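You operate a simulated robot arm through the tools that you are given. There is no shell and no other tool.

You run a simulated two-armed robot. Do the job below in one go: nothing can be reset, and whatever is moved stays where it is left.

## Task
Put two of the buckles from the packing table on the shelf under the plywood bench. Put the black tin from the packing table on the black offcut there and the silver tin on the bay d shelf. Take the grey can and leave it on the right end of the stretcher table. Fetch the cone from the packing table and stand it in the inside of the tray marked rubber. Open the lower drawer, fetch the cream wax bar from the packing table and stand it inside of the shoe rack and shut the drawer again. The order is free. Set down upright: grey can, cone, wax bar.

It is judged by the outcome, as a careful person would: the job done as asked, and still so three seconds after it is handed in. It fails if anything else is knocked over, pushed out of place, dropped, spilled or broken.

## Robot
Two 7-joint arms with two-finger parallel grippers on one trunk, on a base that drives. Base frame: it is fixed to the floor where the robot stands at the start and does not move with it; the origin is under the middle of the robot, x ahead of it, y to its left, z up. Lengths are in mm, angles in rad, forces in N, time in s.
The left shoulder is at the start at [50, 168, 1057], the right one opposite. With the tool pointing down near the work surface each hand reaches from about 180 to 660 mm from the robot's upright axis, wherever it stands, measured 20 degrees to its own side. Places, roughly: bay D shelf [-100, -3100, 1100]; buckle (5x4x2 cm) [600, -2500, 800]; cone (7x7x12 cm) [1100, -2200, 900]; grey can [750, -2250, 750]; inside of the tray marked RUBBER (23x22 cm) [-1700, -660, 800]; lower drawer [-600, -3400, 200]; lower drawer of the shoe rack [-600, -3400, 100]; offcut [750, -2250, 750]; right end of the stretcher table (38x15 cm) [-3620, -360, 780]; shelf under the plywood bench [1600, -100, 300]; tin [750, -2250, 750]; wax bar [1000, -2000, 1000]. Payload 1.57 kg a hand.
The tool frame of a hand sits at the grasp point between the pads (the TCP): z along the fingers, y along the line on which they close. The tips reach 30 mm beyond it. Largest opening 80 mm; finger width 17, thickness 12; the body of the gripper, 40 by 82 mm, starts 80 mm behind the TCP.
Orientation is that of the tool frame in the base frame, as a unit quaternion [w, x, y, z]. With the fingers straight down and closing along the base's y, the tool's x points along the base's -x, its y along +y and its z along -z.

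## Interface
- The arms move only by the tool nudge_tool. It takes "left_targets", "right_targets" or both (then of equal length, played together; a hand with none holds still); each is a list that holds one entry, the list of rows, each a list of 7 numbers: the shift along the base's x, y, z in units of 150 mm (1.0 is 150 mm), then the turn, a rotation vector about the base's x, y, z in units of 45 degrees (1.0 is 45 degrees), then the gripper command, from -1 (shut) to 1 (fully open), values between in proportion. In form: [[[dx, dy, dz, ax, ay, az, jaw], ...]]. A call has 1 to 20 rows; each row is the pose to reach, as a shift and turn from the pose commanded when the call began. A call with a number of a shift or a turn outside -1 to 1 is refused whole. Rows are played at 5 a second. More than 50 mm and 0.15 rad between two rows, or a gripper value outside its range, and nothing of the call is played. Where a pose cannot be reached the arm comes as near as it can. A force on the tool above 40 N (or 10 N above the force at the start of the call, whichever is more), or a blocked arm, ends the call early, and 0.2 s more pass. The fingers move at their own pace (about 45 mm/s each) and stop on an object; they squeeze with about 35 N. The grip force told is the motor's: it shows also when the fingers shut on nothing. Time passes only in rows, and 0.2 s behind the last, so rows that repeat a pose let the fingers close. The reply holds the time, the measured pose of the TCP, the force on the tool along the base axes, the opening and the grip force, in the units named above and with some noise, with the torque about the TCP (base axes, N m) and any sound that the robot's microphone picked up.
- Cameras (640 x 400 px; columns grow to the right, rows downward): "scene" is now at [129.5, 9.9, 1276]; the picture's right is [0.09, -1.00, 0.00], its down [-0.49, -0.04, -0.87] and it looks along [0.87, 0.08, -0.49] (base axes); focal length 254 px, centre (320, 200). "left" rides on the left gripper at [72, 7, -122] in its tool frame; the picture's right is [-0.09, 1.00, 0.00], its down [-0.84, -0.08, -0.54] and it looks along [-0.54, -0.05, 0.84] (tool axes); focal length 238 px, centre (320, 200). "right" rides on the right gripper at [72, -7, -122] in its tool frame; the picture's right is [0.09, 1.00, 0.00], its down [-0.84, 0.08, -0.54] and it looks along [-0.54, 0.05, 0.84] (tool axes); focal length 238 px, centre (320, 200). There is no depth. A picture from a camera that has moved, and an enlarged one, comes with that camera's place and axes in the base frame and with its lens.
- camera(camera): a new picture of that camera. No time passes.
- slide_trunk(by): slides the trunk up (or, below 0, down) by that many mm; the arms and the scene camera ride with it, the base frame stays. It gives what a move gives, with no picture.
- roll_base(legs): drives the robot by 1 to 6 legs, each [ahead, left, turn to the left] in mm, mm and rad, along the robot's own axes; the way and the turn of a leg run together, so that a leg with both is an arc; at most 1500 mm and 3.142 rad a leg. The arms and the cameras ride along, it lands a little off, and it stops where it bumps. It gives what a move gives.
- head_to(pan, tilt): turns the head with the scene camera to pan (to the left, within 1.396 rad either way) and tilt (down, from -0.506 to 1.204), counted from straight ahead of the robot. It gives what a move gives.
- zoom(camera, box): a new picture of the part [left, top, right, bottom] of that camera's present view, enlarged. No time passes.
- finish_job(): hands the job in; it is judged then, once.

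Places have to be worked out from the pictures, the camera data and where the tool is seen. Open the grippers and draw the arms clear of the work before you hand the job in, unless the task says otherwise.

The tools are called after ">>>" by a JSON object that holds its "fn" and its "kwargs". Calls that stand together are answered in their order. nudge_tool: Moves the arms, as the interface text tells. Its arguments: {"type":"object","properties":{"left_targets":{"type":"array","items":{"type":"array","items":{"type":"array","items":{"type":"number"}}}},"right_targets":{"type":"array","items":{"type":"array","items":{"type":"array","items":{"type":"number"}}}}},"required":[]} The other tools are called the same way: slide_trunk (by) slides the trunk up or down; roll_base (legs) drives the base; head_to (pan, tilt) turns the head that bears the scene camera; camera (camera) takes a picture; zoom (camera, box) takes an enlarged picture of a part of a camera's view; finish_job () hands the job in.

At the start:

```text
t: 0.0
left_eef_pos: [442.6, 146.5, 1037.1]
left_tool_rot: [0.0, 0.0, 1.0, 0.0]
left_contact_force: [0.6, -0.3, -0.8]
left_torque: [-0.01, 0.02, -0.01]
left_gripper_width: 79.8
left_grip_force: 0.0
right_eef_pos: [487.5, -205.0, 1063.7]
right_tool_rot: [0.0, 0.0, 1.0, 0.001]
right_contact_force: [-0.4, 0.1, 0.0]
right_torque: [-0.02, -0.02, 0.01]
right_gripper_width: 80.0
right_grip_force: 0.0
trunk travel left (down, up): [-225.0, 218.0]
robot x, y, heading: [1.0, 1.4, -0.005]
head pan, tilt: [0.091, 0.515]
```

scene: 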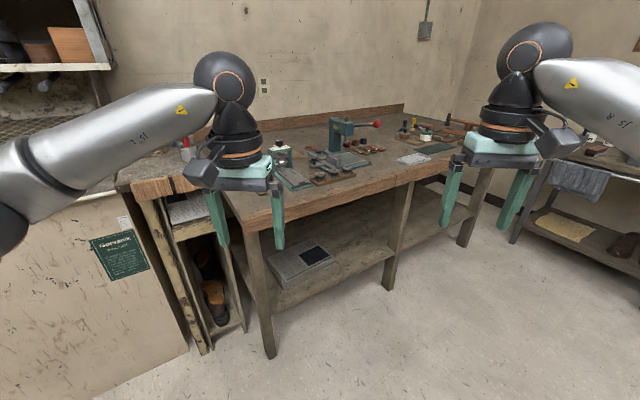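
right: 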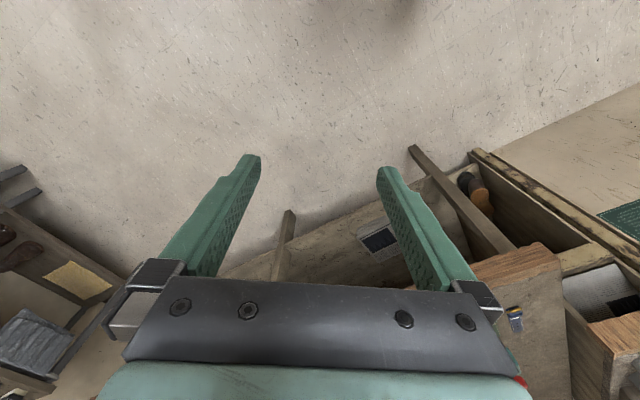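
left: 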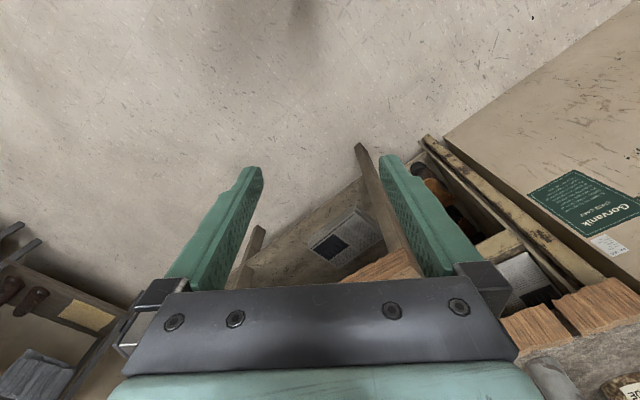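

The first pictures show a bench ahead with a shelf under it. I look around with the head to survey the room before I move.

>>> {"fn": "head_to", "kwargs": {"pan": -1.2, "tilt": 0.3}}

>>> {"fn": "camera", "kwargs": {"camera": "scene"}}

>>> {"fn": "head_to", "kwargs": {"pan": 1.2, "tilt": 0.3}}

>>> {"fn": "camera", "kwargs": {"camera": "scene"}}

>>> {"fn": "head_to", "kwargs": {"pan": 0.0, "tilt": 0.4}}

>>> {"fn": "camera", "kwargs": {"camera": "scene"}}

```text
t: 1.5
left_eef_pos: [440.6, 145.7, 1037.6]
left_tool_rot: [0.0, -0.001, 1.0, 0.001]
left_contact_force: [-0.1, 0.8, -0.3]
left_torque: [-0.01, 0.04, 0.03]
left_gripper_width: 79.8
left_grip_force: 0.1
right_eef_pos: [488.5, -204.5, 1064.8]
right_tool_rot: [-0.001, 0.0, 1.0, 0.001]
right_contact_force: [-0.4, 0.1, 0.2]
right_torque: [0.0, 0.0, 0.0]
right_gripper_width: 80.0
right_grip_force: 0.1
trunk travel left (down, up): [-225.0, 218.0]
robot x, y, heading: [-2.4, 0.4, 0.004]
head pan, tilt: [-1.201, 0.3]
```

```text
taken
camera scene: at [73.0, -85.3, 1295.8], right [-0.93, -0.36, 0.0], down [-0.11, 0.28, -0.96], along [0.35, -0.89, -0.3], focal length 254 px, centre (320, 200)
```

scene: 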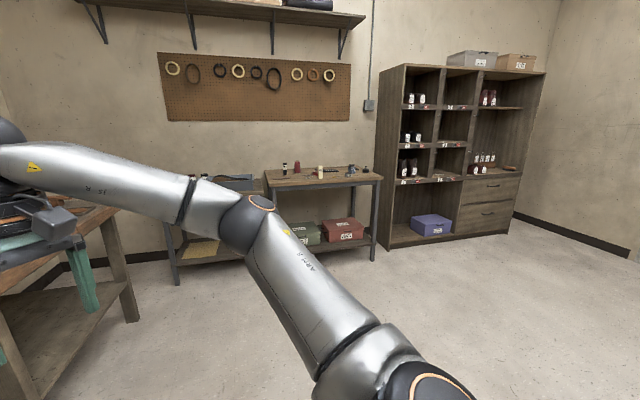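

```text
t: 3.7
left_eef_pos: [440.9, 146.1, 1037.3]
left_tool_rot: [0.0, -0.001, 1.0, 0.001]
left_contact_force: [0.4, 0.1, -1.2]
left_torque: [-0.03, 0.01, -0.02]
left_gripper_width: 79.9
left_grip_force: 0.1
right_eef_pos: [486.8, -204.1, 1065.3]
right_tool_rot: [0.0, 0.0, 1.0, 0.0]
right_contact_force: [0.7, -0.6, -0.2]
right_torque: [0.0, -0.01, 0.01]
right_gripper_width: 79.7
right_grip_force: 0.0
trunk travel left (down, up): [-225.0, 218.0]
robot x, y, heading: [1.9, 4.3, 0.001]
head pan, tilt: [1.201, 0.3]
```

```text
taken
camera scene: at [73.0, 88.7, 1295.8], right [0.93, -0.36, 0.0], down [-0.11, -0.28, -0.96], along [0.35, 0.89, -0.3], focal length 254 px, centre (320, 200)
```

scene: 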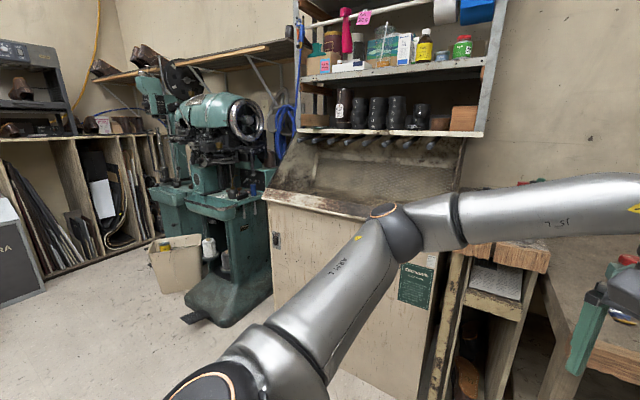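

```text
t: 5.1
left_eef_pos: [442.9, 146.8, 1036.7]
left_tool_rot: [0.0, 0.0, 1.0, 0.0]
left_contact_force: [-0.2, 0.2, 0.6]
left_torque: [0.02, -0.03, 0.01]
left_gripper_width: 80.1
left_grip_force: 0.0
right_eef_pos: [487.4, -203.7, 1065.2]
right_tool_rot: [0.0, 0.0, 1.0, 0.001]
right_contact_force: [0.2, -0.3, 0.9]
right_torque: [0.0, 0.01, 0.01]
right_gripper_width: 79.8
right_grip_force: 0.1
trunk travel left (down, up): [-225.0, 218.0]
robot x, y, heading: [-1.0, 2.4, -0.001]
head pan, tilt: [0.0, 0.4]
```

```text
taken
camera scene: at [131.8, 1.8, 1286.5], right [0.0, -1.0, 0.0], down [-0.39, 0.0, -0.92], along [0.92, 0.0, -0.39], focal length 254 px, centre (320, 200)
```

scene: 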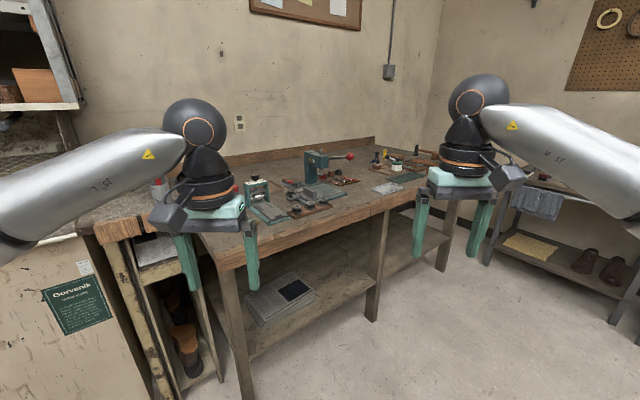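

The packing table stands to the right rear, with the shelving (bays) beyond it. I zoom in on both from here.

>>> {"fn": "head_to", "kwargs": {"pan": -1.25, "tilt": 0.25}}

>>> {"fn": "zoom", "kwargs": {"camera": "scene", "box": [160, 130, 420, 290]}}

>>> {"fn": "zoom", "kwargs": {"camera": "scene", "box": [340, 40, 600, 260]}}

```text
t: 6.5
left_eef_pos: [442.1, 147.5, 1037.1]
left_tool_rot: [0.0, 0.0, 1.0, 0.0]
left_contact_force: [1.0, -0.9, 0.1]
left_torque: [-0.01, -0.01, 0.01]
left_gripper_width: 80.0
left_grip_force: 0.1
right_eef_pos: [486.6, -204.8, 1063.5]
right_tool_rot: [0.0, 0.0, 1.0, 0.0]
right_contact_force: [0.3, -1.1, 0.3]
right_torque: [0.02, -0.02, 0.01]
right_gripper_width: 80.2
right_grip_force: 0.1
trunk travel left (down, up): [-225.0, 218.0]
robot x, y, heading: [-1.5, 0.9, 0.001]
head pan, tilt: [-1.25, 0.25]
```

```text
2.46 times, centred on (290, 210) of scene
camera zoom: at [68.7, -86.9, 1300.5], right [-0.95, -0.32, 0.0], down [-0.08, 0.23, -0.97], along [0.31, -0.92, -0.25], focal length 626 px, centre (394, 175)
```

zoom: 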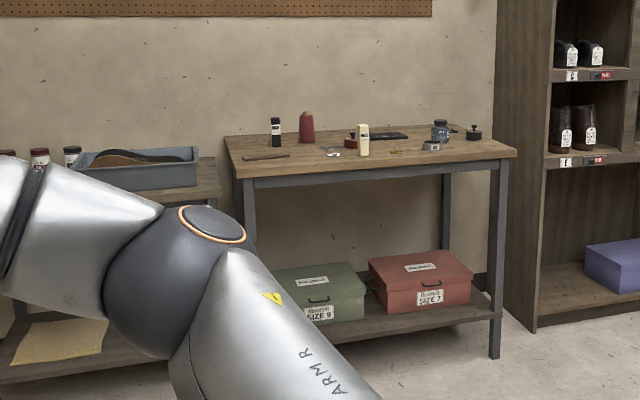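

```text
1.82 times, centred on (470, 150) of scene
camera zoom: at [68.7, -86.9, 1300.5], right [-0.95, -0.32, 0.0], down [-0.08, 0.23, -0.97], along [0.31, -0.92, -0.25], focal length 462 px, centre (47, 291)
```

zoom: 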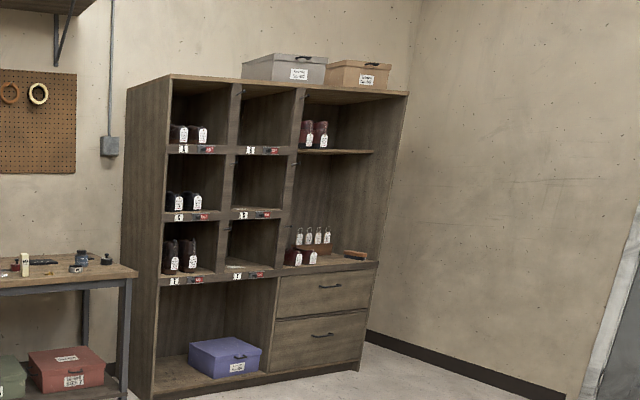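

The packing table's front edge runs roughly from (356,-2310) to (1117,-1680), top about z 815, so it faces obliquely. I turn towards it and drive to about 700 mm in front of it.

>>> {"fn": "roll_base", "kwargs": {"legs": [[0, 0, -0.877], [1250, 0, 0], [0, -700, 0]]}}

>>> {"fn": "head_to", "kwargs": {"pan": 0.0, "tilt": 0.6}}

>>> {"fn": "camera", "kwargs": {"camera": "scene"}}

```text
t: 21.2
left_eef_pos: [681.0, -1655.0, 1037.0]
left_tool_rot: [0.0, 0.421, 0.907, -0.001]
left_contact_force: [-0.4, -0.5, 0.5]
left_torque: [0.01, 0.01, 0.04]
left_gripper_width: 80.0
left_grip_force: 0.0
right_eef_pos: [441.0, -1916.5, 1066.2]
right_tool_rot: [-0.001, 0.421, 0.907, 0.0]
right_contact_force: [0.2, -0.1, -0.6]
right_torque: [-0.02, 0.01, 0.02]
right_gripper_width: 79.8
right_grip_force: 0.0
trunk travel left (down, up): [-225.0, 218.0]
robot x, y, heading: [282.0, -1409.0, -0.867]
head pan, tilt: [-1.25, 0.25]
```

```text
t: 22.7
left_eef_pos: [679.6, -1654.7, 1037.2]
left_tool_rot: [0.0, 0.421, 0.907, 0.0]
left_contact_force: [-0.1, -0.6, 0.4]
left_torque: [0.05, -0.02, 0.0]
left_gripper_width: 80.0
left_grip_force: 0.0
right_eef_pos: [441.1, -1916.2, 1065.6]
right_tool_rot: [-0.001, 0.421, 0.907, 0.001]
right_contact_force: [-0.3, 0.8, -0.6]
right_torque: [-0.02, 0.0, -0.02]
right_gripper_width: 80.0
right_grip_force: 0.0
trunk travel left (down, up): [-225.0, 218.0]
robot x, y, heading: [281.1, -1410.5, -0.864]
head pan, tilt: [0.0, 0.6]
```

```text
taken
camera scene: at [364.3, -1507.6, 1268.3], right [-0.76, -0.65, 0.0], down [-0.36, 0.43, -0.83], along [0.53, -0.63, -0.56], focal length 254 px, centre (320, 200)
```

scene: 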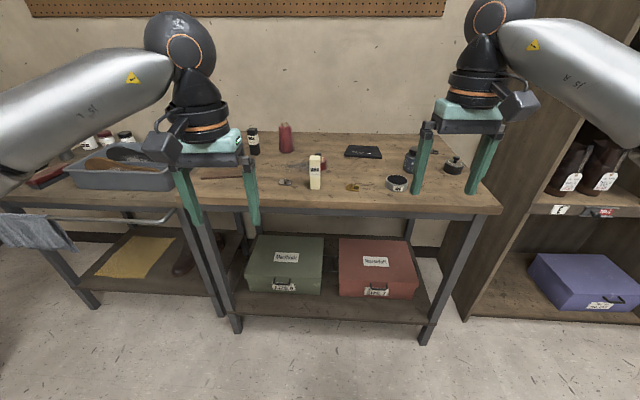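

I see the table squarely now with all items on it. I zoom in to identify each.

>>> {"fn": "zoom", "kwargs": {"camera": "scene", "box": [190, 110, 350, 210]}}

>>> {"fn": "zoom", "kwargs": {"camera": "scene", "box": [330, 110, 490, 210]}}

>>> {"fn": "zoom", "kwargs": {"camera": "scene", "box": [0, 110, 190, 230]}}

```text
4.00 times, centred on (270, 160) of scene
camera zoom: at [364.3, -1507.6, 1268.3], right [-0.76, -0.65, 0.0], down [-0.36, 0.43, -0.83], along [0.53, -0.63, -0.56], focal length 1017 px, centre (520, 360)
```

zoom: 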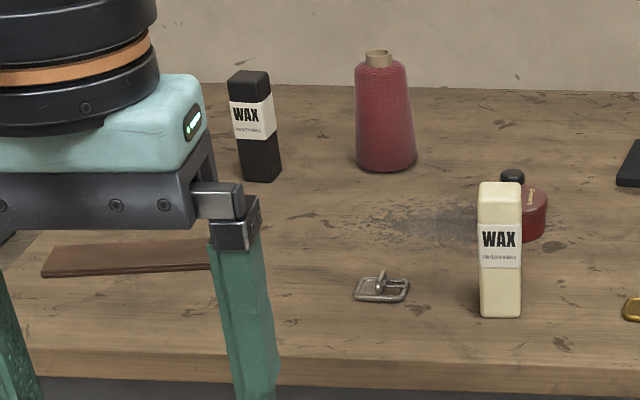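

```text
4.00 times, centred on (410, 160) of scene
camera zoom: at [364.3, -1507.6, 1268.3], right [-0.76, -0.65, 0.0], down [-0.36, 0.43, -0.83], along [0.53, -0.63, -0.56], focal length 1017 px, centre (-40, 360)
```

zoom: 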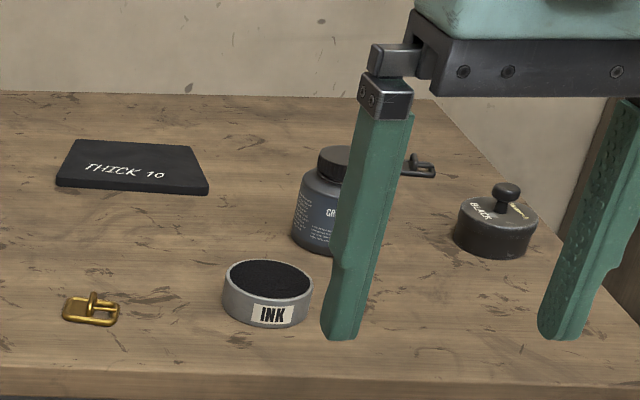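

```text
3.33 times, centred on (95, 170) of scene
camera zoom: at [364.3, -1507.6, 1268.3], right [-0.76, -0.65, 0.0], down [-0.36, 0.43, -0.83], along [0.53, -0.63, -0.56], focal length 848 px, centre (1070, 300)
```

zoom: 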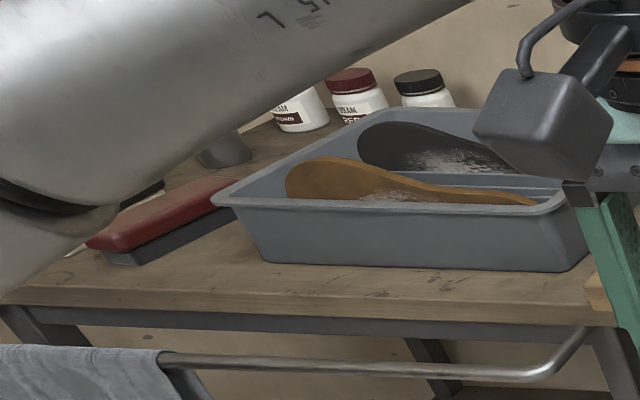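

Identified: cream and black wax, red thread cone, three buckles (silver, brass, dark one at back right), black offcut "THICK 10", silver INK tin, grey can, black tin. I look down to see how much room the base has to approach.

>>> {"fn": "head_to", "kwargs": {"pan": 0.0, "tilt": 1.2}}

>>> {"fn": "camera", "kwargs": {"camera": "scene"}}

>>> {"fn": "camera", "kwargs": {"camera": "left"}}

>>> {"fn": "camera", "kwargs": {"camera": "right"}}

```text
t: 23.7
left_eef_pos: [680.2, -1654.1, 1037.2]
left_tool_rot: [-0.001, 0.42, 0.908, 0.001]
left_contact_force: [-0.2, -0.2, 0.5]
left_torque: [0.0, -0.02, 0.02]
left_gripper_width: 80.0
left_grip_force: 0.0
right_eef_pos: [439.5, -1915.1, 1064.4]
right_tool_rot: [0.0, 0.42, 0.907, 0.001]
right_contact_force: [0.0, -0.4, 0.2]
right_torque: [-0.04, 0.02, 0.01]
right_gripper_width: 80.0
right_grip_force: 0.0
trunk travel left (down, up): [-225.0, 218.0]
robot x, y, heading: [283.0, -1407.2, -0.87]
head pan, tilt: [0.0, 1.201]
```

```text
taken
camera scene: at [343.4, -1482.8, 1223.7], right [-0.76, -0.65, 0.0], down [-0.6, 0.71, -0.36], along [0.23, -0.28, -0.93], focal length 254 px, centre (320, 200)
```

scene: 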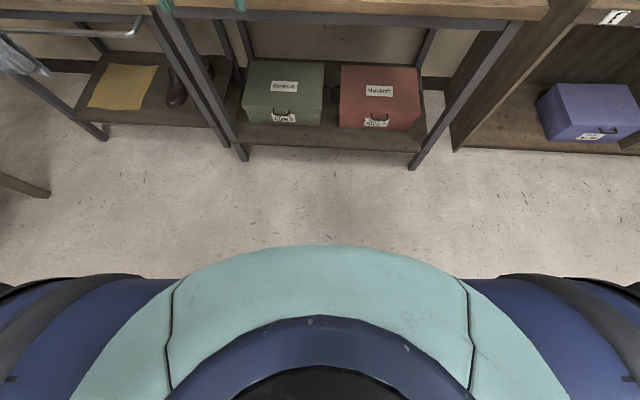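

```text
taken
camera left: at [639.3, -1595.3, 1158.4], right [0.82, 0.57, 0.0], down [0.48, -0.69, 0.54], along [0.31, -0.44, -0.84], focal length 238 px, centre (320, 200)
```

left: 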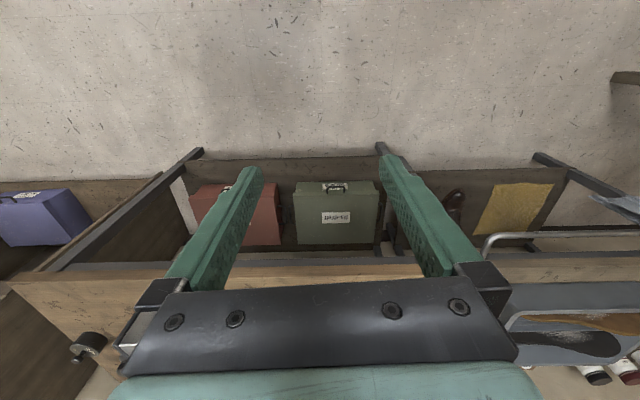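

```text
taken
camera right: at [390.4, -1865.3, 1186.2], right [0.7, 0.71, 0.0], down [0.6, -0.59, 0.54], along [0.39, -0.38, -0.84], focal length 238 px, centre (320, 200)
```

right: 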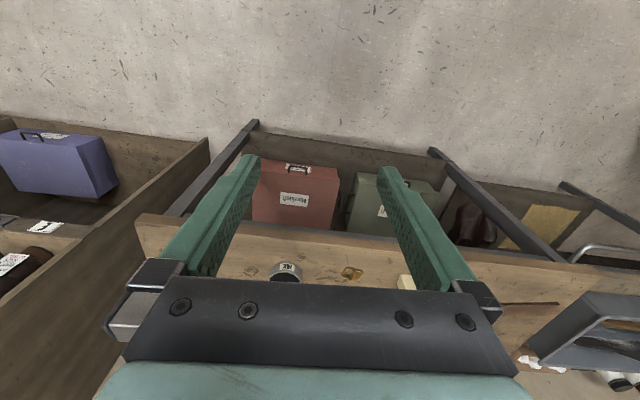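

Working out positions: the table's front edge is about 780 mm ahead and turned some 0.06 rad clockwise of my heading. I square up and drive 380 mm nearer, then look again.

>>> {"fn": "roll_base", "kwargs": {"legs": [[0, 0, -0.063], [370, 0, 0]]}}

>>> {"fn": "camera", "kwargs": {"camera": "scene"}}

>>> {"fn": "head_to", "kwargs": {"pan": 0.0, "tilt": 0.7}}

>>> {"fn": "camera", "kwargs": {"camera": "scene"}}

>>> {"fn": "camera", "kwargs": {"camera": "left"}}

>>> {"fn": "camera", "kwargs": {"camera": "right"}}

```text
t: 26.4
left_eef_pos: [878.2, -1976.1, 1036.9]
left_tool_rot: [0.0, 0.452, 0.892, 0.001]
left_contact_force: [0.2, -1.0, -0.8]
left_torque: [0.03, 0.0, 0.0]
left_gripper_width: 80.1
left_grip_force: 0.0
right_eef_pos: [622.7, -2220.4, 1065.0]
right_tool_rot: [0.0, 0.453, 0.892, 0.0]
right_contact_force: [0.2, -0.7, 0.0]
right_torque: [0.03, -0.04, 0.0]
right_gripper_width: 79.6
right_grip_force: 0.0
trunk travel left (down, up): [-225.0, 218.0]
robot x, y, heading: [499.7, -1707.2, -0.941]
head pan, tilt: [0.0, 1.201]
```

```text
taken
camera scene: at [555.7, -1781.7, 1223.6], right [-0.81, -0.59, 0.0], down [-0.55, 0.75, -0.36], along [0.21, -0.29, -0.93], focal length 254 px, centre (320, 200)
```

scene: 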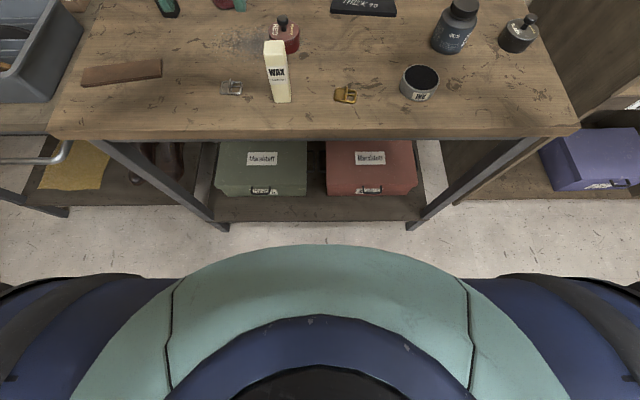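

```text
t: 27.4
left_eef_pos: [879.4, -1975.9, 1037.6]
left_tool_rot: [0.0, 0.452, 0.892, 0.0]
left_contact_force: [0.5, 0.6, 0.1]
left_torque: [0.01, -0.02, 0.01]
left_gripper_width: 79.9
left_grip_force: 0.1
right_eef_pos: [622.6, -2218.6, 1064.6]
right_tool_rot: [0.0, 0.452, 0.892, -0.001]
right_contact_force: [0.3, 0.9, -0.3]
right_torque: [-0.02, -0.01, 0.0]
right_gripper_width: 80.1
right_grip_force: 0.1
trunk travel left (down, up): [-225.0, 218.0]
robot x, y, heading: [500.9, -1706.8, -0.936]
head pan, tilt: [0.0, 0.7]
```

```text
taken
camera scene: at [572.7, -1804.9, 1259.6], right [-0.81, -0.59, 0.0], down [-0.38, 0.52, -0.76], along [0.45, -0.62, -0.64], focal length 254 px, centre (320, 200)
```

scene: 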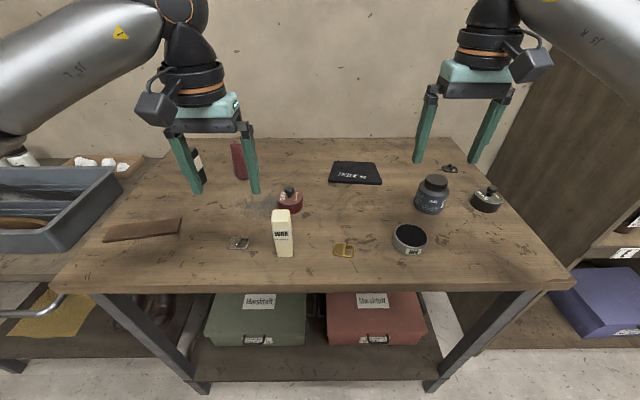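

```text
taken
camera left: at [842.9, -1914.3, 1158.4], right [0.86, 0.51, 0.0], down [0.43, -0.72, 0.54], along [0.28, -0.47, -0.84], focal length 238 px, centre (320, 200)
```

left: 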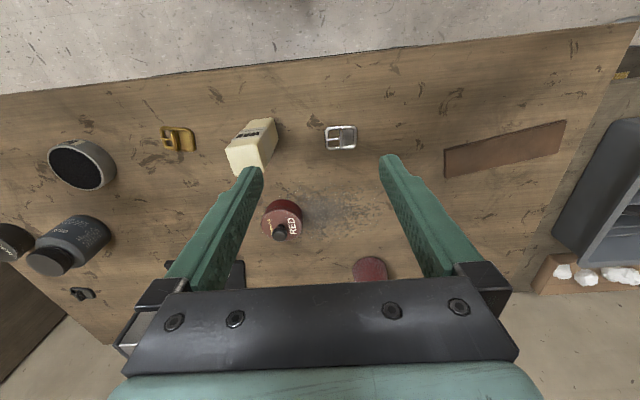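

```text
taken
camera right: at [575.7, -2166.3, 1186.2], right [0.75, 0.66, 0.0], down [0.56, -0.63, 0.54], along [0.36, -0.41, -0.84], focal length 238 px, centre (320, 200)
```

right: 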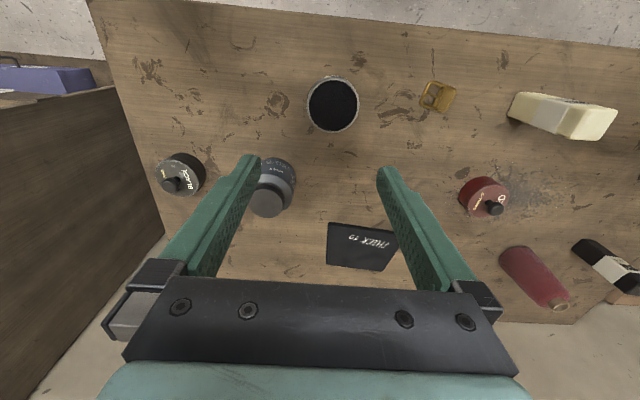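

All items are clear in the hand cameras; triangulating puts the table top near z 823, silver tin near (631,-2203), brass buckle near (731,-2104). There is still some gap between base and table legs, so I creep 45 mm ahead for reach and look closely at the right half.

>>> {"fn": "roll_base", "kwargs": {"legs": [[45, 0, 0]]}}

>>> {"fn": "zoom", "kwargs": {"camera": "scene", "box": [320, 130, 560, 280]}}

>>> {"fn": "zoom", "kwargs": {"camera": "right", "box": [100, 50, 420, 280]}}

```text
t: 28.3
left_eef_pos: [905.4, -2011.6, 1036.6]
left_tool_rot: [0.0, 0.452, 0.892, 0.001]
left_contact_force: [0.2, -0.5, -0.5]
left_torque: [-0.01, -0.01, -0.01]
left_gripper_width: 79.7
left_grip_force: 0.1
right_eef_pos: [648.7, -2256.7, 1064.6]
right_tool_rot: [0.0, 0.451, 0.892, 0.0]
right_contact_force: [0.1, 0.7, 0.1]
right_torque: [-0.01, 0.01, -0.02]
right_gripper_width: 79.9
right_grip_force: 0.0
trunk travel left (down, up): [-225.0, 218.0]
robot x, y, heading: [525.2, -1741.9, -0.934]
head pan, tilt: [0.0, 0.7]
```

```text
2.67 times, centred on (440, 205) of scene
camera zoom: at [599.1, -1840.8, 1259.6], right [-0.81, -0.59, 0.0], down [-0.38, 0.52, -0.76], along [0.45, -0.62, -0.64], focal length 678 px, centre (0, 187)
```

zoom: 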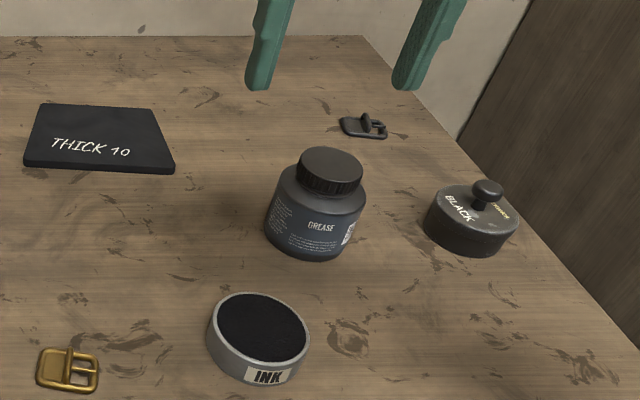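

```text
1.74 times, centred on (260, 165) of right
camera zoom: at [602.2, -2202.1, 1186.0], right [0.75, 0.66, 0.0], down [0.56, -0.63, 0.54], along [0.36, -0.41, -0.84], focal length 414 px, centre (424, 261)
```

zoom: 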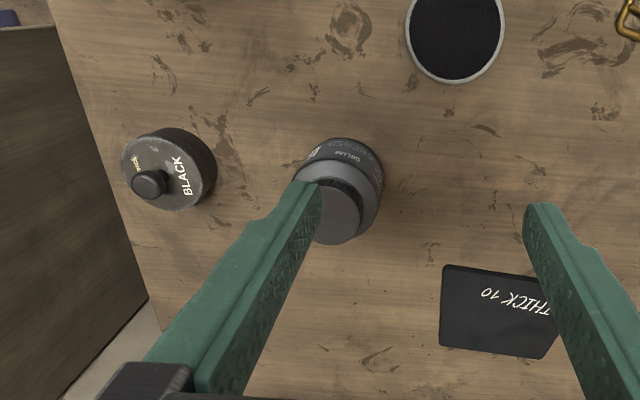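

The black tin's knob triangulates to about (527,-2429,893), the grease (grey) can near (642,-2346). To fix the table height exactly I bring the closed right hand over an empty patch near (560,-2290) and lower it.

>>> {"fn": "nudge_tool", "kwargs": {"right_targets": [[[-0.2, -0.07, 0, 0, 0, 0, -1], [-0.4, -0.15, 0, 0, 0, 0, -1], [-0.59, -0.22, 0, 0, 0, 0, -1], [-0.59, -0.22, -0.3, 0, 0, 0, -1], [-0.59, -0.22, -0.6, 0, 0, 0, -1], [-0.59, -0.22, -0.9, 0, 0, 0, -1], [-0.59, -0.22, -0.98, 0, 0, 0, -1], [-0.59, -0.22, -1.0, 0, 0, 0, -1], [-0.59, -0.22, -1.0, 0, 0, 0, -1]]]}}

>>> {"fn": "camera", "kwargs": {"camera": "right"}}

>>> {"fn": "camera", "kwargs": {"camera": "scene"}}

```text
t: 30.3
left_eef_pos: [904.8, -2011.9, 1036.8]
left_tool_rot: [0.0, 0.451, 0.892, 0.0]
left_contact_force: [-0.2, 0.3, 0.5]
left_torque: [0.0, -0.02, -0.03]
left_gripper_width: 80.1
left_grip_force: 0.0
right_eef_pos: [559.7, -2288.5, 915.1]
right_tool_rot: [0.0, 0.452, 0.892, -0.001]
right_contact_force: [0.6, -0.1, -0.4]
right_torque: [-0.01, -0.01, 0.03]
right_gripper_width: 0.2
right_grip_force: 21.0
trunk travel left (down, up): [-225.0, 218.0]
robot x, y, heading: [524.1, -1739.9, -0.936]
head pan, tilt: [0.0, 0.7]
```

```text
taken
camera right: at [513.0, -2234.8, 1036.6], right [0.75, 0.66, 0.0], down [0.56, -0.63, 0.54], along [0.36, -0.41, -0.84], focal length 238 px, centre (320, 200)
```

right: 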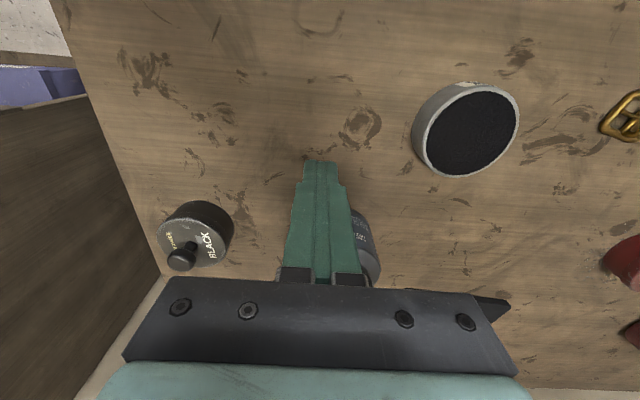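

```text
taken
camera scene: at [598.7, -1840.3, 1259.7], right [-0.81, -0.59, 0.0], down [-0.38, 0.52, -0.76], along [0.45, -0.62, -0.64], focal length 254 px, centre (320, 200)
```

scene: 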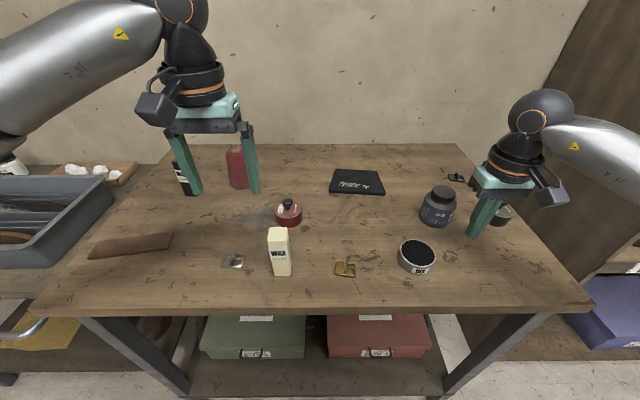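

Tips are at about z 885 over a clear patch. I lower in small steps until contact.

>>> {"fn": "nudge_tool", "kwargs": {"right_targets": [[[0, 0, -0.13, 0, 0, 0, -1], [0, 0, -0.24, 0, 0, 0, -1], [0, 0, -0.28, 0, 0, 0, -1], [0, 0, -0.31, 0, 0, 0, -1], [0, 0, -0.33, 0, 0, 0, -1], [0, 0, -0.35, 0, 0, 0, -1], [0, 0, -0.37, 0, 0, 0, -1], [0, 0, -0.39, 0, 0, 0, -1], [0, 0, -0.41, 0, 0, 0, -1], [0, 0, -0.43, 0, 0, 0, -1], [0, 0, -0.45, 0, 0, 0, -1]]]}}

```text
t: 31.8
left_eef_pos: [905.3, -2010.1, 1037.4]
left_tool_rot: [0.001, 0.453, 0.892, -0.002]
left_contact_force: [0.0, 0.1, -0.1]
left_torque: [0.01, 0.0, -0.02]
left_gripper_width: 79.8
left_grip_force: 0.0
right_eef_pos: [561.5, -2289.0, 869.9]
right_tool_rot: [0.007, 0.452, 0.892, -0.002]
right_contact_force: [-6.6, 9.0, 14.0]
right_torque: [0.35, 0.24, -0.11]
right_gripper_width: 0.0
right_grip_force: 21.5
trunk travel left (down, up): [-225.0, 218.0]
robot x, y, heading: [524.9, -1740.6, -0.94]
head pan, tilt: [0.0, 0.7]
stopped in row 7 (right hand): the force on the tool passed its limit at 44 N (the readings are from after the stop); the commanded pose is now the measured one
```

Contact came at TCP z 870 with the torque matching the fingertips, so the table top is about z 840. I check by picture.

>>> {"fn": "zoom", "kwargs": {"camera": "scene", "box": [320, 130, 560, 280]}}

>>> {"fn": "camera", "kwargs": {"camera": "right"}}

```text
2.67 times, centred on (440, 205) of scene
camera zoom: at [597.9, -1838.3, 1259.8], right [-0.81, -0.59, 0.0], down [-0.38, 0.52, -0.77], along [0.45, -0.62, -0.64], focal length 678 px, centre (0, 187)
```

zoom: 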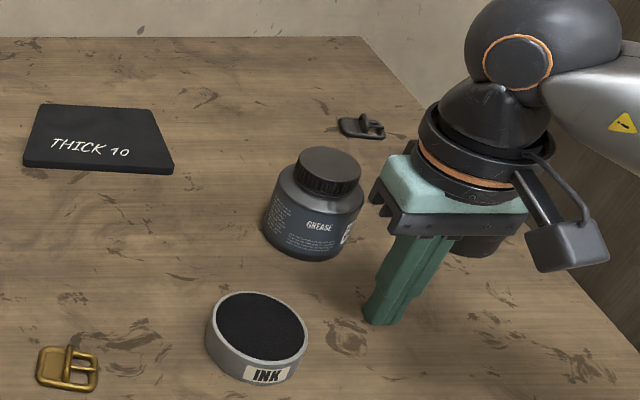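

```text
taken
camera right: at [511.9, -2233.6, 990.5], right [0.75, 0.66, 0.0], down [0.55, -0.62, 0.55], along [0.37, -0.41, -0.83], focal length 238 px, centre (320, 200)
```

right: 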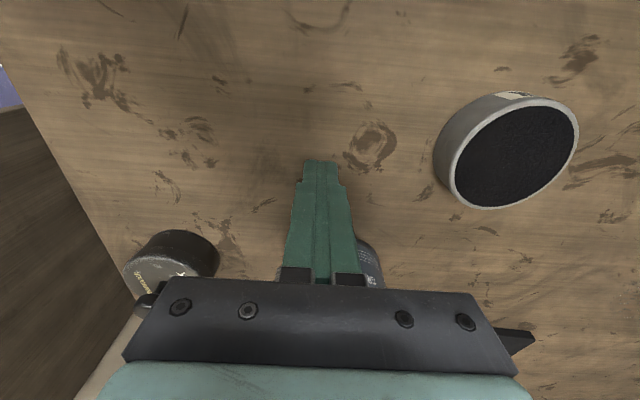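

The fingertip contact in the picture confirms table z ≈ 839. I raise the hand and move it above the black tin with a 30° forward tilt (needed later to reach the offcut), gripper half open for the knob.

>>> {"fn": "nudge_tool", "kwargs": {"right_targets": [[[0, 0, 0.3, 0, 0, 0, -1], [0, 0, 0.6, 0, 0, 0, 0.2], [-0.07, -0.22, 0.62, -0.135, -0.099, 0, 0.2], [-0.14, -0.44, 0.62, -0.27, -0.197, 0, 0.2], [-0.2, -0.66, 0.62, -0.4, -0.296, 0, 0.2], [-0.273, -0.88, 0.62, -0.5376, -0.3942, 0, 0.2], [-0.273, -0.88, 0.62, -0.5376, -0.3942, 0, 0.2]]]}}

>>> {"fn": "camera", "kwargs": {"camera": "right"}}

>>> {"fn": "zoom", "kwargs": {"camera": "scene", "box": [400, 100, 640, 250]}}

```text
t: 33.4
left_eef_pos: [904.7, -2011.1, 1036.8]
left_tool_rot: [0.0, 0.452, 0.892, 0.0]
left_contact_force: [-0.1, -0.5, -0.2]
left_torque: [-0.02, 0.03, -0.01]
left_gripper_width: 79.9
left_grip_force: 0.1
right_eef_pos: [519.7, -2424.1, 960.6]
right_tool_rot: [0.237, 0.436, 0.86, -0.119]
right_contact_force: [0.1, 0.6, 0.3]
right_torque: [-0.02, 0.04, 0.0]
right_gripper_width: 48.0
right_grip_force: 0.0
trunk travel left (down, up): [-225.0, 218.0]
robot x, y, heading: [525.1, -1739.7, -0.936]
head pan, tilt: [0.0, 0.7]
```

```text
taken
camera right: at [442.0, -2328.0, 1028.0], right [0.76, 0.65, -0.05], down [0.32, -0.31, 0.89], along [0.57, -0.69, -0.45], focal length 238 px, centre (320, 200)
```

right: 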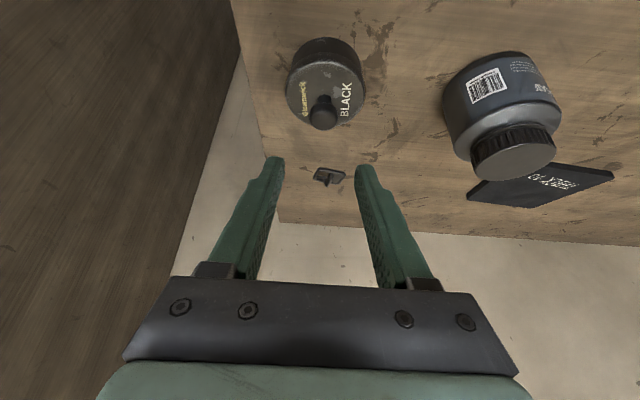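

```text
2.67 times, centred on (520, 175) of scene
camera zoom: at [598.6, -1840.3, 1259.7], right [-0.81, -0.59, 0.0], down [-0.38, 0.52, -0.76], along [0.45, -0.62, -0.64], focal length 678 px, centre (-213, 267)
```

zoom: 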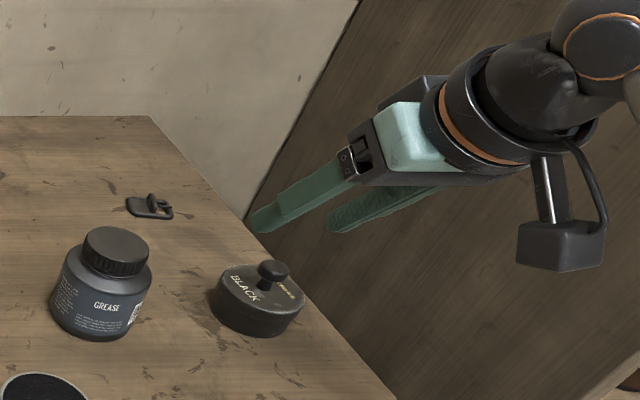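

The knob lies on the hand's midline at about (522,-2427,889). I lower 54 mm so the pads straddle the knob with tips just above the lid, and close.

>>> {"fn": "nudge_tool", "kwargs": {"right_targets": [[[-0.012, 0.018, -0.15, 0, 0, 0, 0.2], [-0.025, 0.035, -0.3, 0, 0, 0, 0.2], [-0.025, 0.035, -0.34, 0, 0, 0, 0.2], [-0.025, 0.035, -0.36, 0, 0, 0, 0.2]]]}}

>>> {"fn": "camera", "kwargs": {"camera": "right"}}

>>> {"fn": "zoom", "kwargs": {"camera": "scene", "box": [400, 100, 640, 250]}}

```text
t: 34.4
left_eef_pos: [905.3, -2011.6, 1036.5]
left_tool_rot: [0.0, 0.452, 0.892, 0.0]
left_contact_force: [0.1, -0.6, 1.3]
left_torque: [-0.01, 0.01, 0.01]
left_gripper_width: 80.0
left_grip_force: 0.0
right_eef_pos: [516.5, -2418.8, 905.3]
right_tool_rot: [0.236, 0.436, 0.86, -0.119]
right_contact_force: [0.8, 0.0, 0.7]
right_torque: [0.0, -0.01, -0.03]
right_gripper_width: 48.2
right_grip_force: 0.0
trunk travel left (down, up): [-225.0, 218.0]
robot x, y, heading: [522.1, -1737.7, -0.941]
head pan, tilt: [0.0, 0.7]
```

```text
taken
camera right: at [438.2, -2321.5, 974.0], right [0.76, 0.65, -0.05], down [0.32, -0.31, 0.89], along [0.57, -0.69, -0.45], focal length 238 px, centre (320, 200)
```

right: 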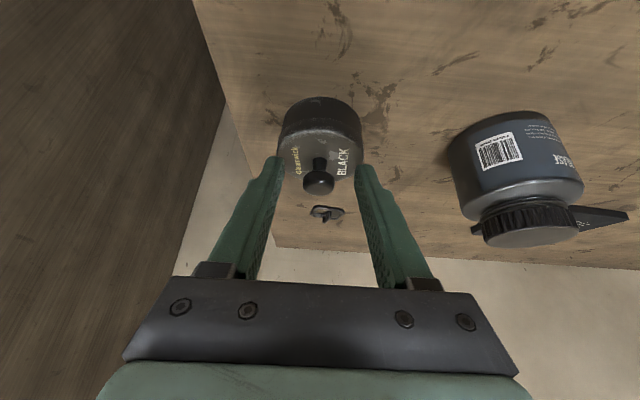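

```text
2.67 times, centred on (520, 175) of scene
camera zoom: at [598.5, -1840.4, 1259.7], right [-0.81, -0.59, 0.0], down [-0.38, 0.52, -0.76], along [0.45, -0.62, -0.64], focal length 678 px, centre (-213, 267)
```

zoom: 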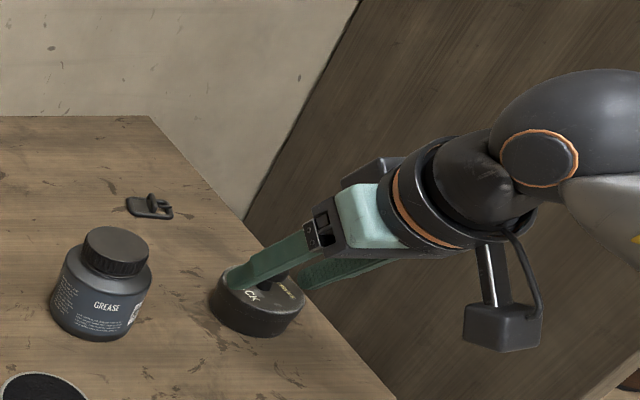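

The knob is centred between the pads. I close on it.

>>> {"fn": "nudge_tool", "kwargs": {"right_targets": [[[0, 0, 0, 0, 0, 0, -1], [0, 0, 0, 0, 0, 0, -1], [0, 0, 0, 0, 0, 0, -1], [0, 0, 0, 0, 0, 0, -1], [0, 0, 0.1, 0, 0, 0, -1], [0, 0, 0.25, 0, 0, 0, -1], [0, 0, 0.4, 0, 0, 0, -1]]]}}

>>> {"fn": "camera", "kwargs": {"camera": "right"}}

>>> {"fn": "camera", "kwargs": {"camera": "scene"}}

```text
t: 36.0
left_eef_pos: [905.1, -2011.0, 1037.6]
left_tool_rot: [0.0, 0.452, 0.892, 0.001]
left_contact_force: [1.3, -0.7, 0.9]
left_torque: [0.04, -0.04, -0.05]
left_gripper_width: 80.0
left_grip_force: 0.1
right_eef_pos: [515.9, -2417.2, 967.0]
right_tool_rot: [0.236, 0.436, 0.86, -0.119]
right_contact_force: [0.2, 0.0, -0.4]
right_torque: [-0.02, 0.03, 0.04]
right_gripper_width: 19.1
right_grip_force: 33.7
trunk travel left (down, up): [-225.0, 218.0]
robot x, y, heading: [525.3, -1743.7, -0.937]
head pan, tilt: [0.0, 0.7]
heard: snap
```

```text
taken
camera right: at [437.8, -2322.1, 1033.7], right [0.76, 0.65, -0.05], down [0.32, -0.31, 0.89], along [0.57, -0.69, -0.45], focal length 238 px, centre (320, 200)
```

right: 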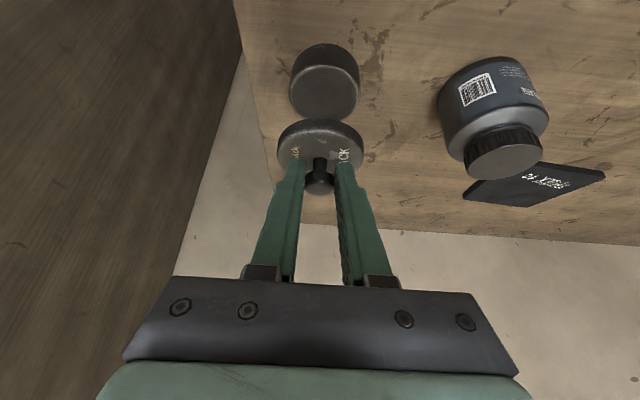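

```text
taken
camera scene: at [598.6, -1840.3, 1259.7], right [-0.81, -0.59, 0.0], down [-0.38, 0.52, -0.76], along [0.45, -0.62, -0.64], focal length 254 px, centre (320, 200)
```

scene: 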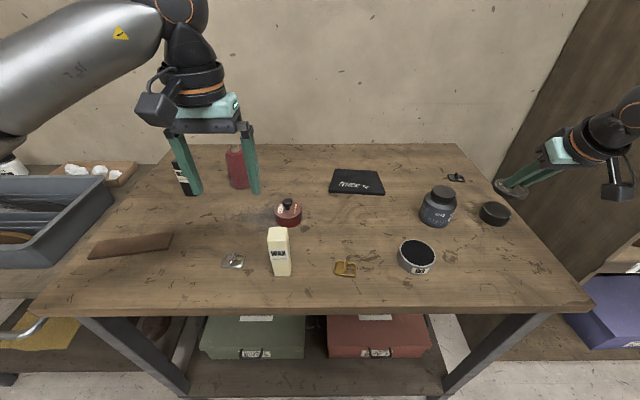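

The knob belongs to a snap-on lid, which has come off ("snap") and hangs in my gripper. I put it straight back down on the tin and press lightly to snap it on again.

>>> {"fn": "nudge_tool", "kwargs": {"right_targets": [[[0, 0, -0.15, 0, 0, 0, -1], [0, 0, -0.28, 0, 0, 0, -1], [0, 0, -0.34, 0, 0, 0, -1], [0, 0, -0.37, 0, 0, 0, -1], [0, 0, -0.39, 0, 0, 0, -1], [0, 0, -0.4, 0, 0, 0, -1], [0, 0, -0.41, 0, 0, 0, -1], [0, 0, -0.42, 0, 0, 0, -1], [0, 0, -0.43, 0, 0, 0, -1], [0, 0, -0.44, 0, 0, 0, -1]]]}}

>>> {"fn": "camera", "kwargs": {"camera": "right"}}

>>> {"fn": "zoom", "kwargs": {"camera": "scene", "box": [400, 100, 640, 250]}}

```text
t: 38.1
left_eef_pos: [904.4, -2009.5, 1039.6]
left_tool_rot: [0.001, 0.453, 0.892, -0.002]
left_contact_force: [0.1, 0.5, 0.4]
left_torque: [0.0, 0.03, -0.02]
left_gripper_width: 80.2
left_grip_force: 0.1
right_eef_pos: [515.1, -2417.6, 907.4]
right_tool_rot: [0.241, 0.436, 0.858, -0.123]
right_contact_force: [-3.3, 0.8, 24.2]
right_torque: [-0.01, 0.05, -0.02]
right_gripper_width: 19.1
right_grip_force: 32.9
trunk travel left (down, up): [-225.0, 218.0]
robot x, y, heading: [529.2, -1744.1, -0.938]
head pan, tilt: [0.0, 0.7]
heard: snap
```

```text
taken
camera right: at [437.6, -2320.6, 972.3], right [0.76, 0.65, -0.05], down [0.32, -0.3, 0.9], along [0.57, -0.7, -0.44], focal length 238 px, centre (320, 200)
```

right: 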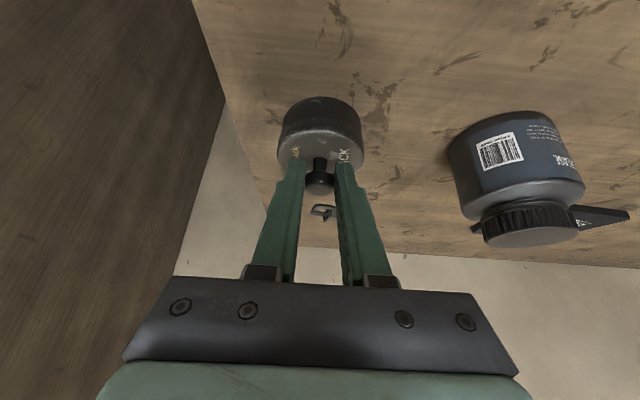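

```text
2.67 times, centred on (520, 175) of scene
camera zoom: at [598.3, -1837.7, 1260.3], right [-0.81, -0.59, 0.0], down [-0.38, 0.52, -0.77], along [0.45, -0.62, -0.64], focal length 678 px, centre (-213, 267)
```

zoom: 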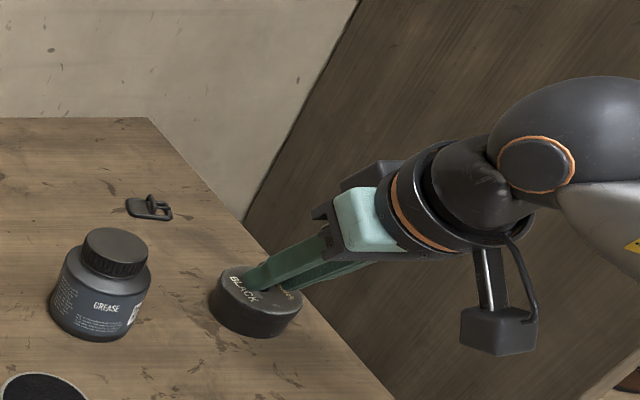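

The lid snapped back on. I open, rise, open fully and come back down to grip the tin by its body (about 63 mm wide) instead of the knob.

>>> {"fn": "nudge_tool", "kwargs": {"right_targets": [[[0, 0, 0.05, 0, 0, 0, 0.2], [0, 0, 0.05, 0, 0, 0, 0.2], [0, 0, 0.05, 0, 0, 0, 0.2], [0, 0, 0.2, 0, 0, 0, 0.2], [0, 0, 0.4, 0, 0, 0, 1], [0, 0, 0.4, 0, 0, 0, 1], [0, 0, 0.4, 0, 0, 0, 1]]]}}

>>> {"fn": "camera", "kwargs": {"camera": "right"}}

>>> {"fn": "zoom", "kwargs": {"camera": "scene", "box": [400, 100, 640, 250]}}

```text
t: 39.8
left_eef_pos: [905.5, -2011.8, 1037.1]
left_tool_rot: [-0.001, 0.452, 0.892, 0.0]
left_contact_force: [0.0, 0.4, 0.6]
left_torque: [0.0, 0.01, 0.01]
left_gripper_width: 80.0
left_grip_force: 0.1
right_eef_pos: [515.1, -2417.4, 960.1]
right_tool_rot: [0.237, 0.435, 0.86, -0.119]
right_contact_force: [0.2, 0.4, -0.2]
right_torque: [-0.05, -0.01, -0.01]
right_gripper_width: 80.3
right_grip_force: 0.0
trunk travel left (down, up): [-225.0, 218.0]
robot x, y, heading: [526.1, -1740.6, -0.936]
head pan, tilt: [0.0, 0.7]
```

```text
taken
camera right: at [438.4, -2321.2, 1028.1], right [0.76, 0.65, -0.05], down [0.32, -0.31, 0.89], along [0.57, -0.69, -0.45], focal length 238 px, centre (320, 200)
```

right: 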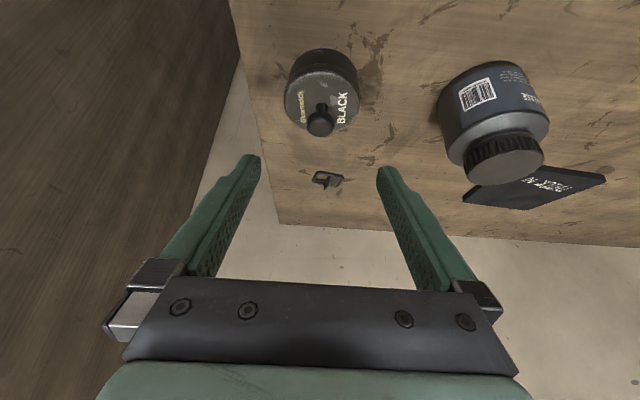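

```text
2.67 times, centred on (520, 175) of scene
camera zoom: at [598.5, -1840.4, 1259.7], right [-0.81, -0.59, 0.0], down [-0.38, 0.52, -0.76], along [0.45, -0.62, -0.64], focal length 678 px, centre (-213, 267)
```

zoom: 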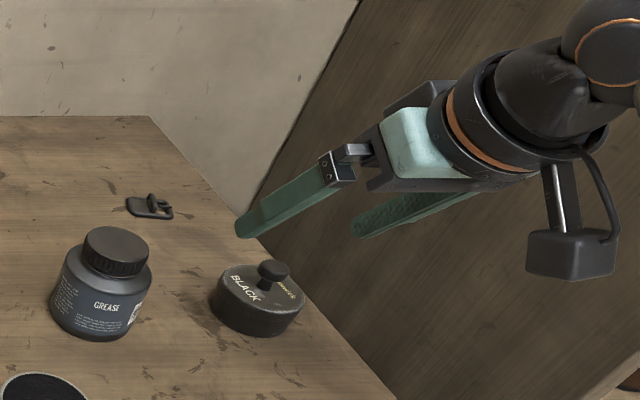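

Lid seated properly, tin centred between fully open fingers. I descend to TCP z 876 and close on the body.

>>> {"fn": "nudge_tool", "kwargs": {"right_targets": [[[0, 0, -0.2, 0, 0, 0, 1], [0, 0, -0.4, 0, 0, 0, 1], [0, 0, -0.48, 0, 0, 0, 1], [0, 0, -0.52, 0, 0, 0, 1], [0, 0, -0.55, 0, 0, 0, 1], [0, 0, -0.555, 0, 0, 0, 0.3], [0, 0, -0.555, 0, 0, 0, -1], [0, 0, -0.555, 0, 0, 0, -1], [0, 0, -0.555, 0, 0, 0, -1], [0, 0, -0.555, 0, 0, 0, -1]]]}}

>>> {"fn": "camera", "kwargs": {"camera": "right"}}

>>> {"fn": "zoom", "kwargs": {"camera": "scene", "box": [400, 100, 640, 250]}}

```text
t: 42.0
left_eef_pos: [905.2, -2011.5, 1036.9]
left_tool_rot: [0.0, 0.453, 0.892, 0.001]
left_contact_force: [-1.0, 0.9, 0.0]
left_torque: [0.0, -0.01, 0.01]
left_gripper_width: 79.8
left_grip_force: 0.0
right_eef_pos: [515.3, -2417.1, 876.7]
right_tool_rot: [0.236, 0.436, 0.86, -0.119]
right_contact_force: [0.4, 0.0, 0.3]
right_torque: [-0.01, 0.04, 0.01]
right_gripper_width: 59.1
right_grip_force: 34.7
trunk travel left (down, up): [-225.0, 218.0]
robot x, y, heading: [526.0, -1740.0, -0.936]
head pan, tilt: [0.0, 0.7]
heard: snap
```

```text
taken
camera right: at [437.8, -2321.4, 944.5], right [0.76, 0.65, -0.05], down [0.32, -0.31, 0.89], along [0.57, -0.69, -0.45], focal length 238 px, centre (320, 200)
```

right: 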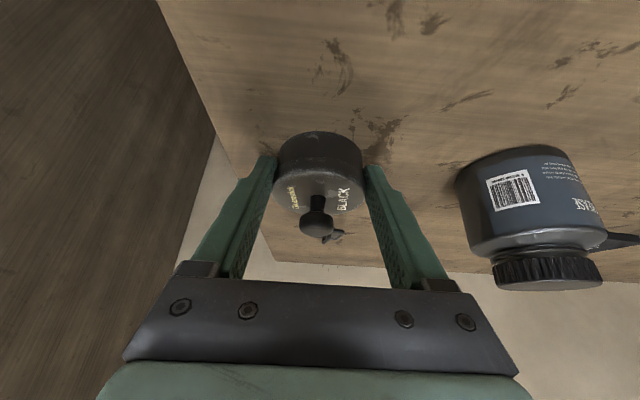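

```text
2.67 times, centred on (520, 175) of scene
camera zoom: at [598.5, -1840.4, 1259.7], right [-0.81, -0.59, 0.0], down [-0.38, 0.52, -0.76], along [0.45, -0.62, -0.64], focal length 678 px, centre (-213, 267)
```

zoom: 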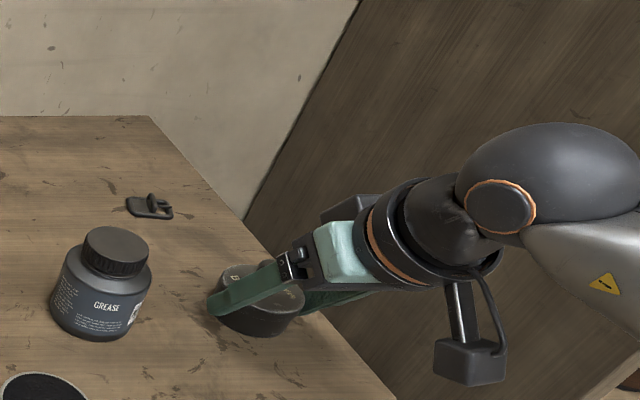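

Gripped at 59 mm, but another snap was heard; I check closely whether the lid is still seated.

>>> {"fn": "zoom", "kwargs": {"camera": "right", "box": [240, 110, 400, 250]}}

>>> {"fn": "zoom", "kwargs": {"camera": "scene", "box": [450, 180, 550, 250]}}

```text
2.86 times, centred on (320, 180) of right
camera zoom: at [437.8, -2321.4, 944.5], right [0.76, 0.65, -0.05], down [0.32, -0.31, 0.89], along [0.57, -0.69, -0.45], focal length 681 px, centre (320, 257)
```

zoom: 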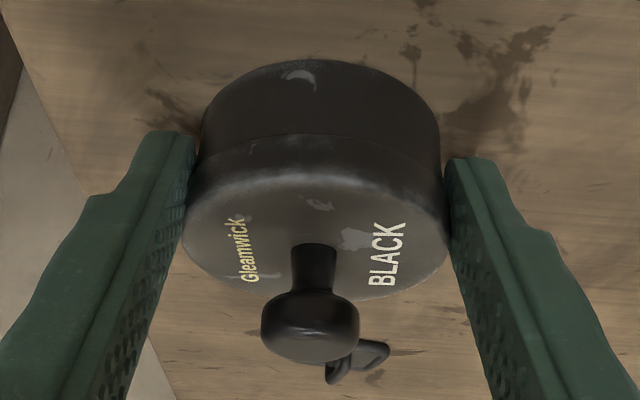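

```text
5.71 times, centred on (500, 215) of scene
camera zoom: at [598.5, -1840.4, 1259.7], right [-0.81, -0.59, 0.0], down [-0.38, 0.52, -0.76], along [0.45, -0.62, -0.64], focal length 1453 px, centre (-709, 114)
```

zoom: 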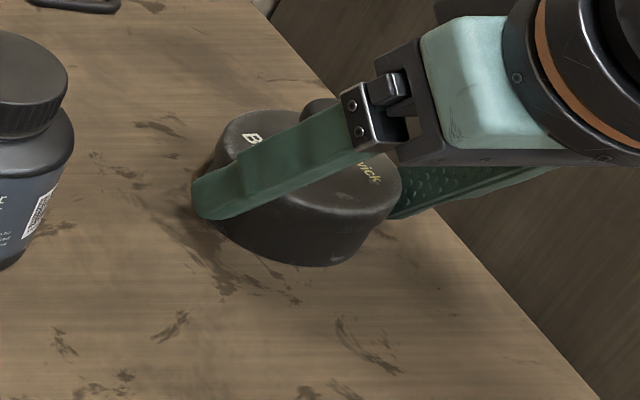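

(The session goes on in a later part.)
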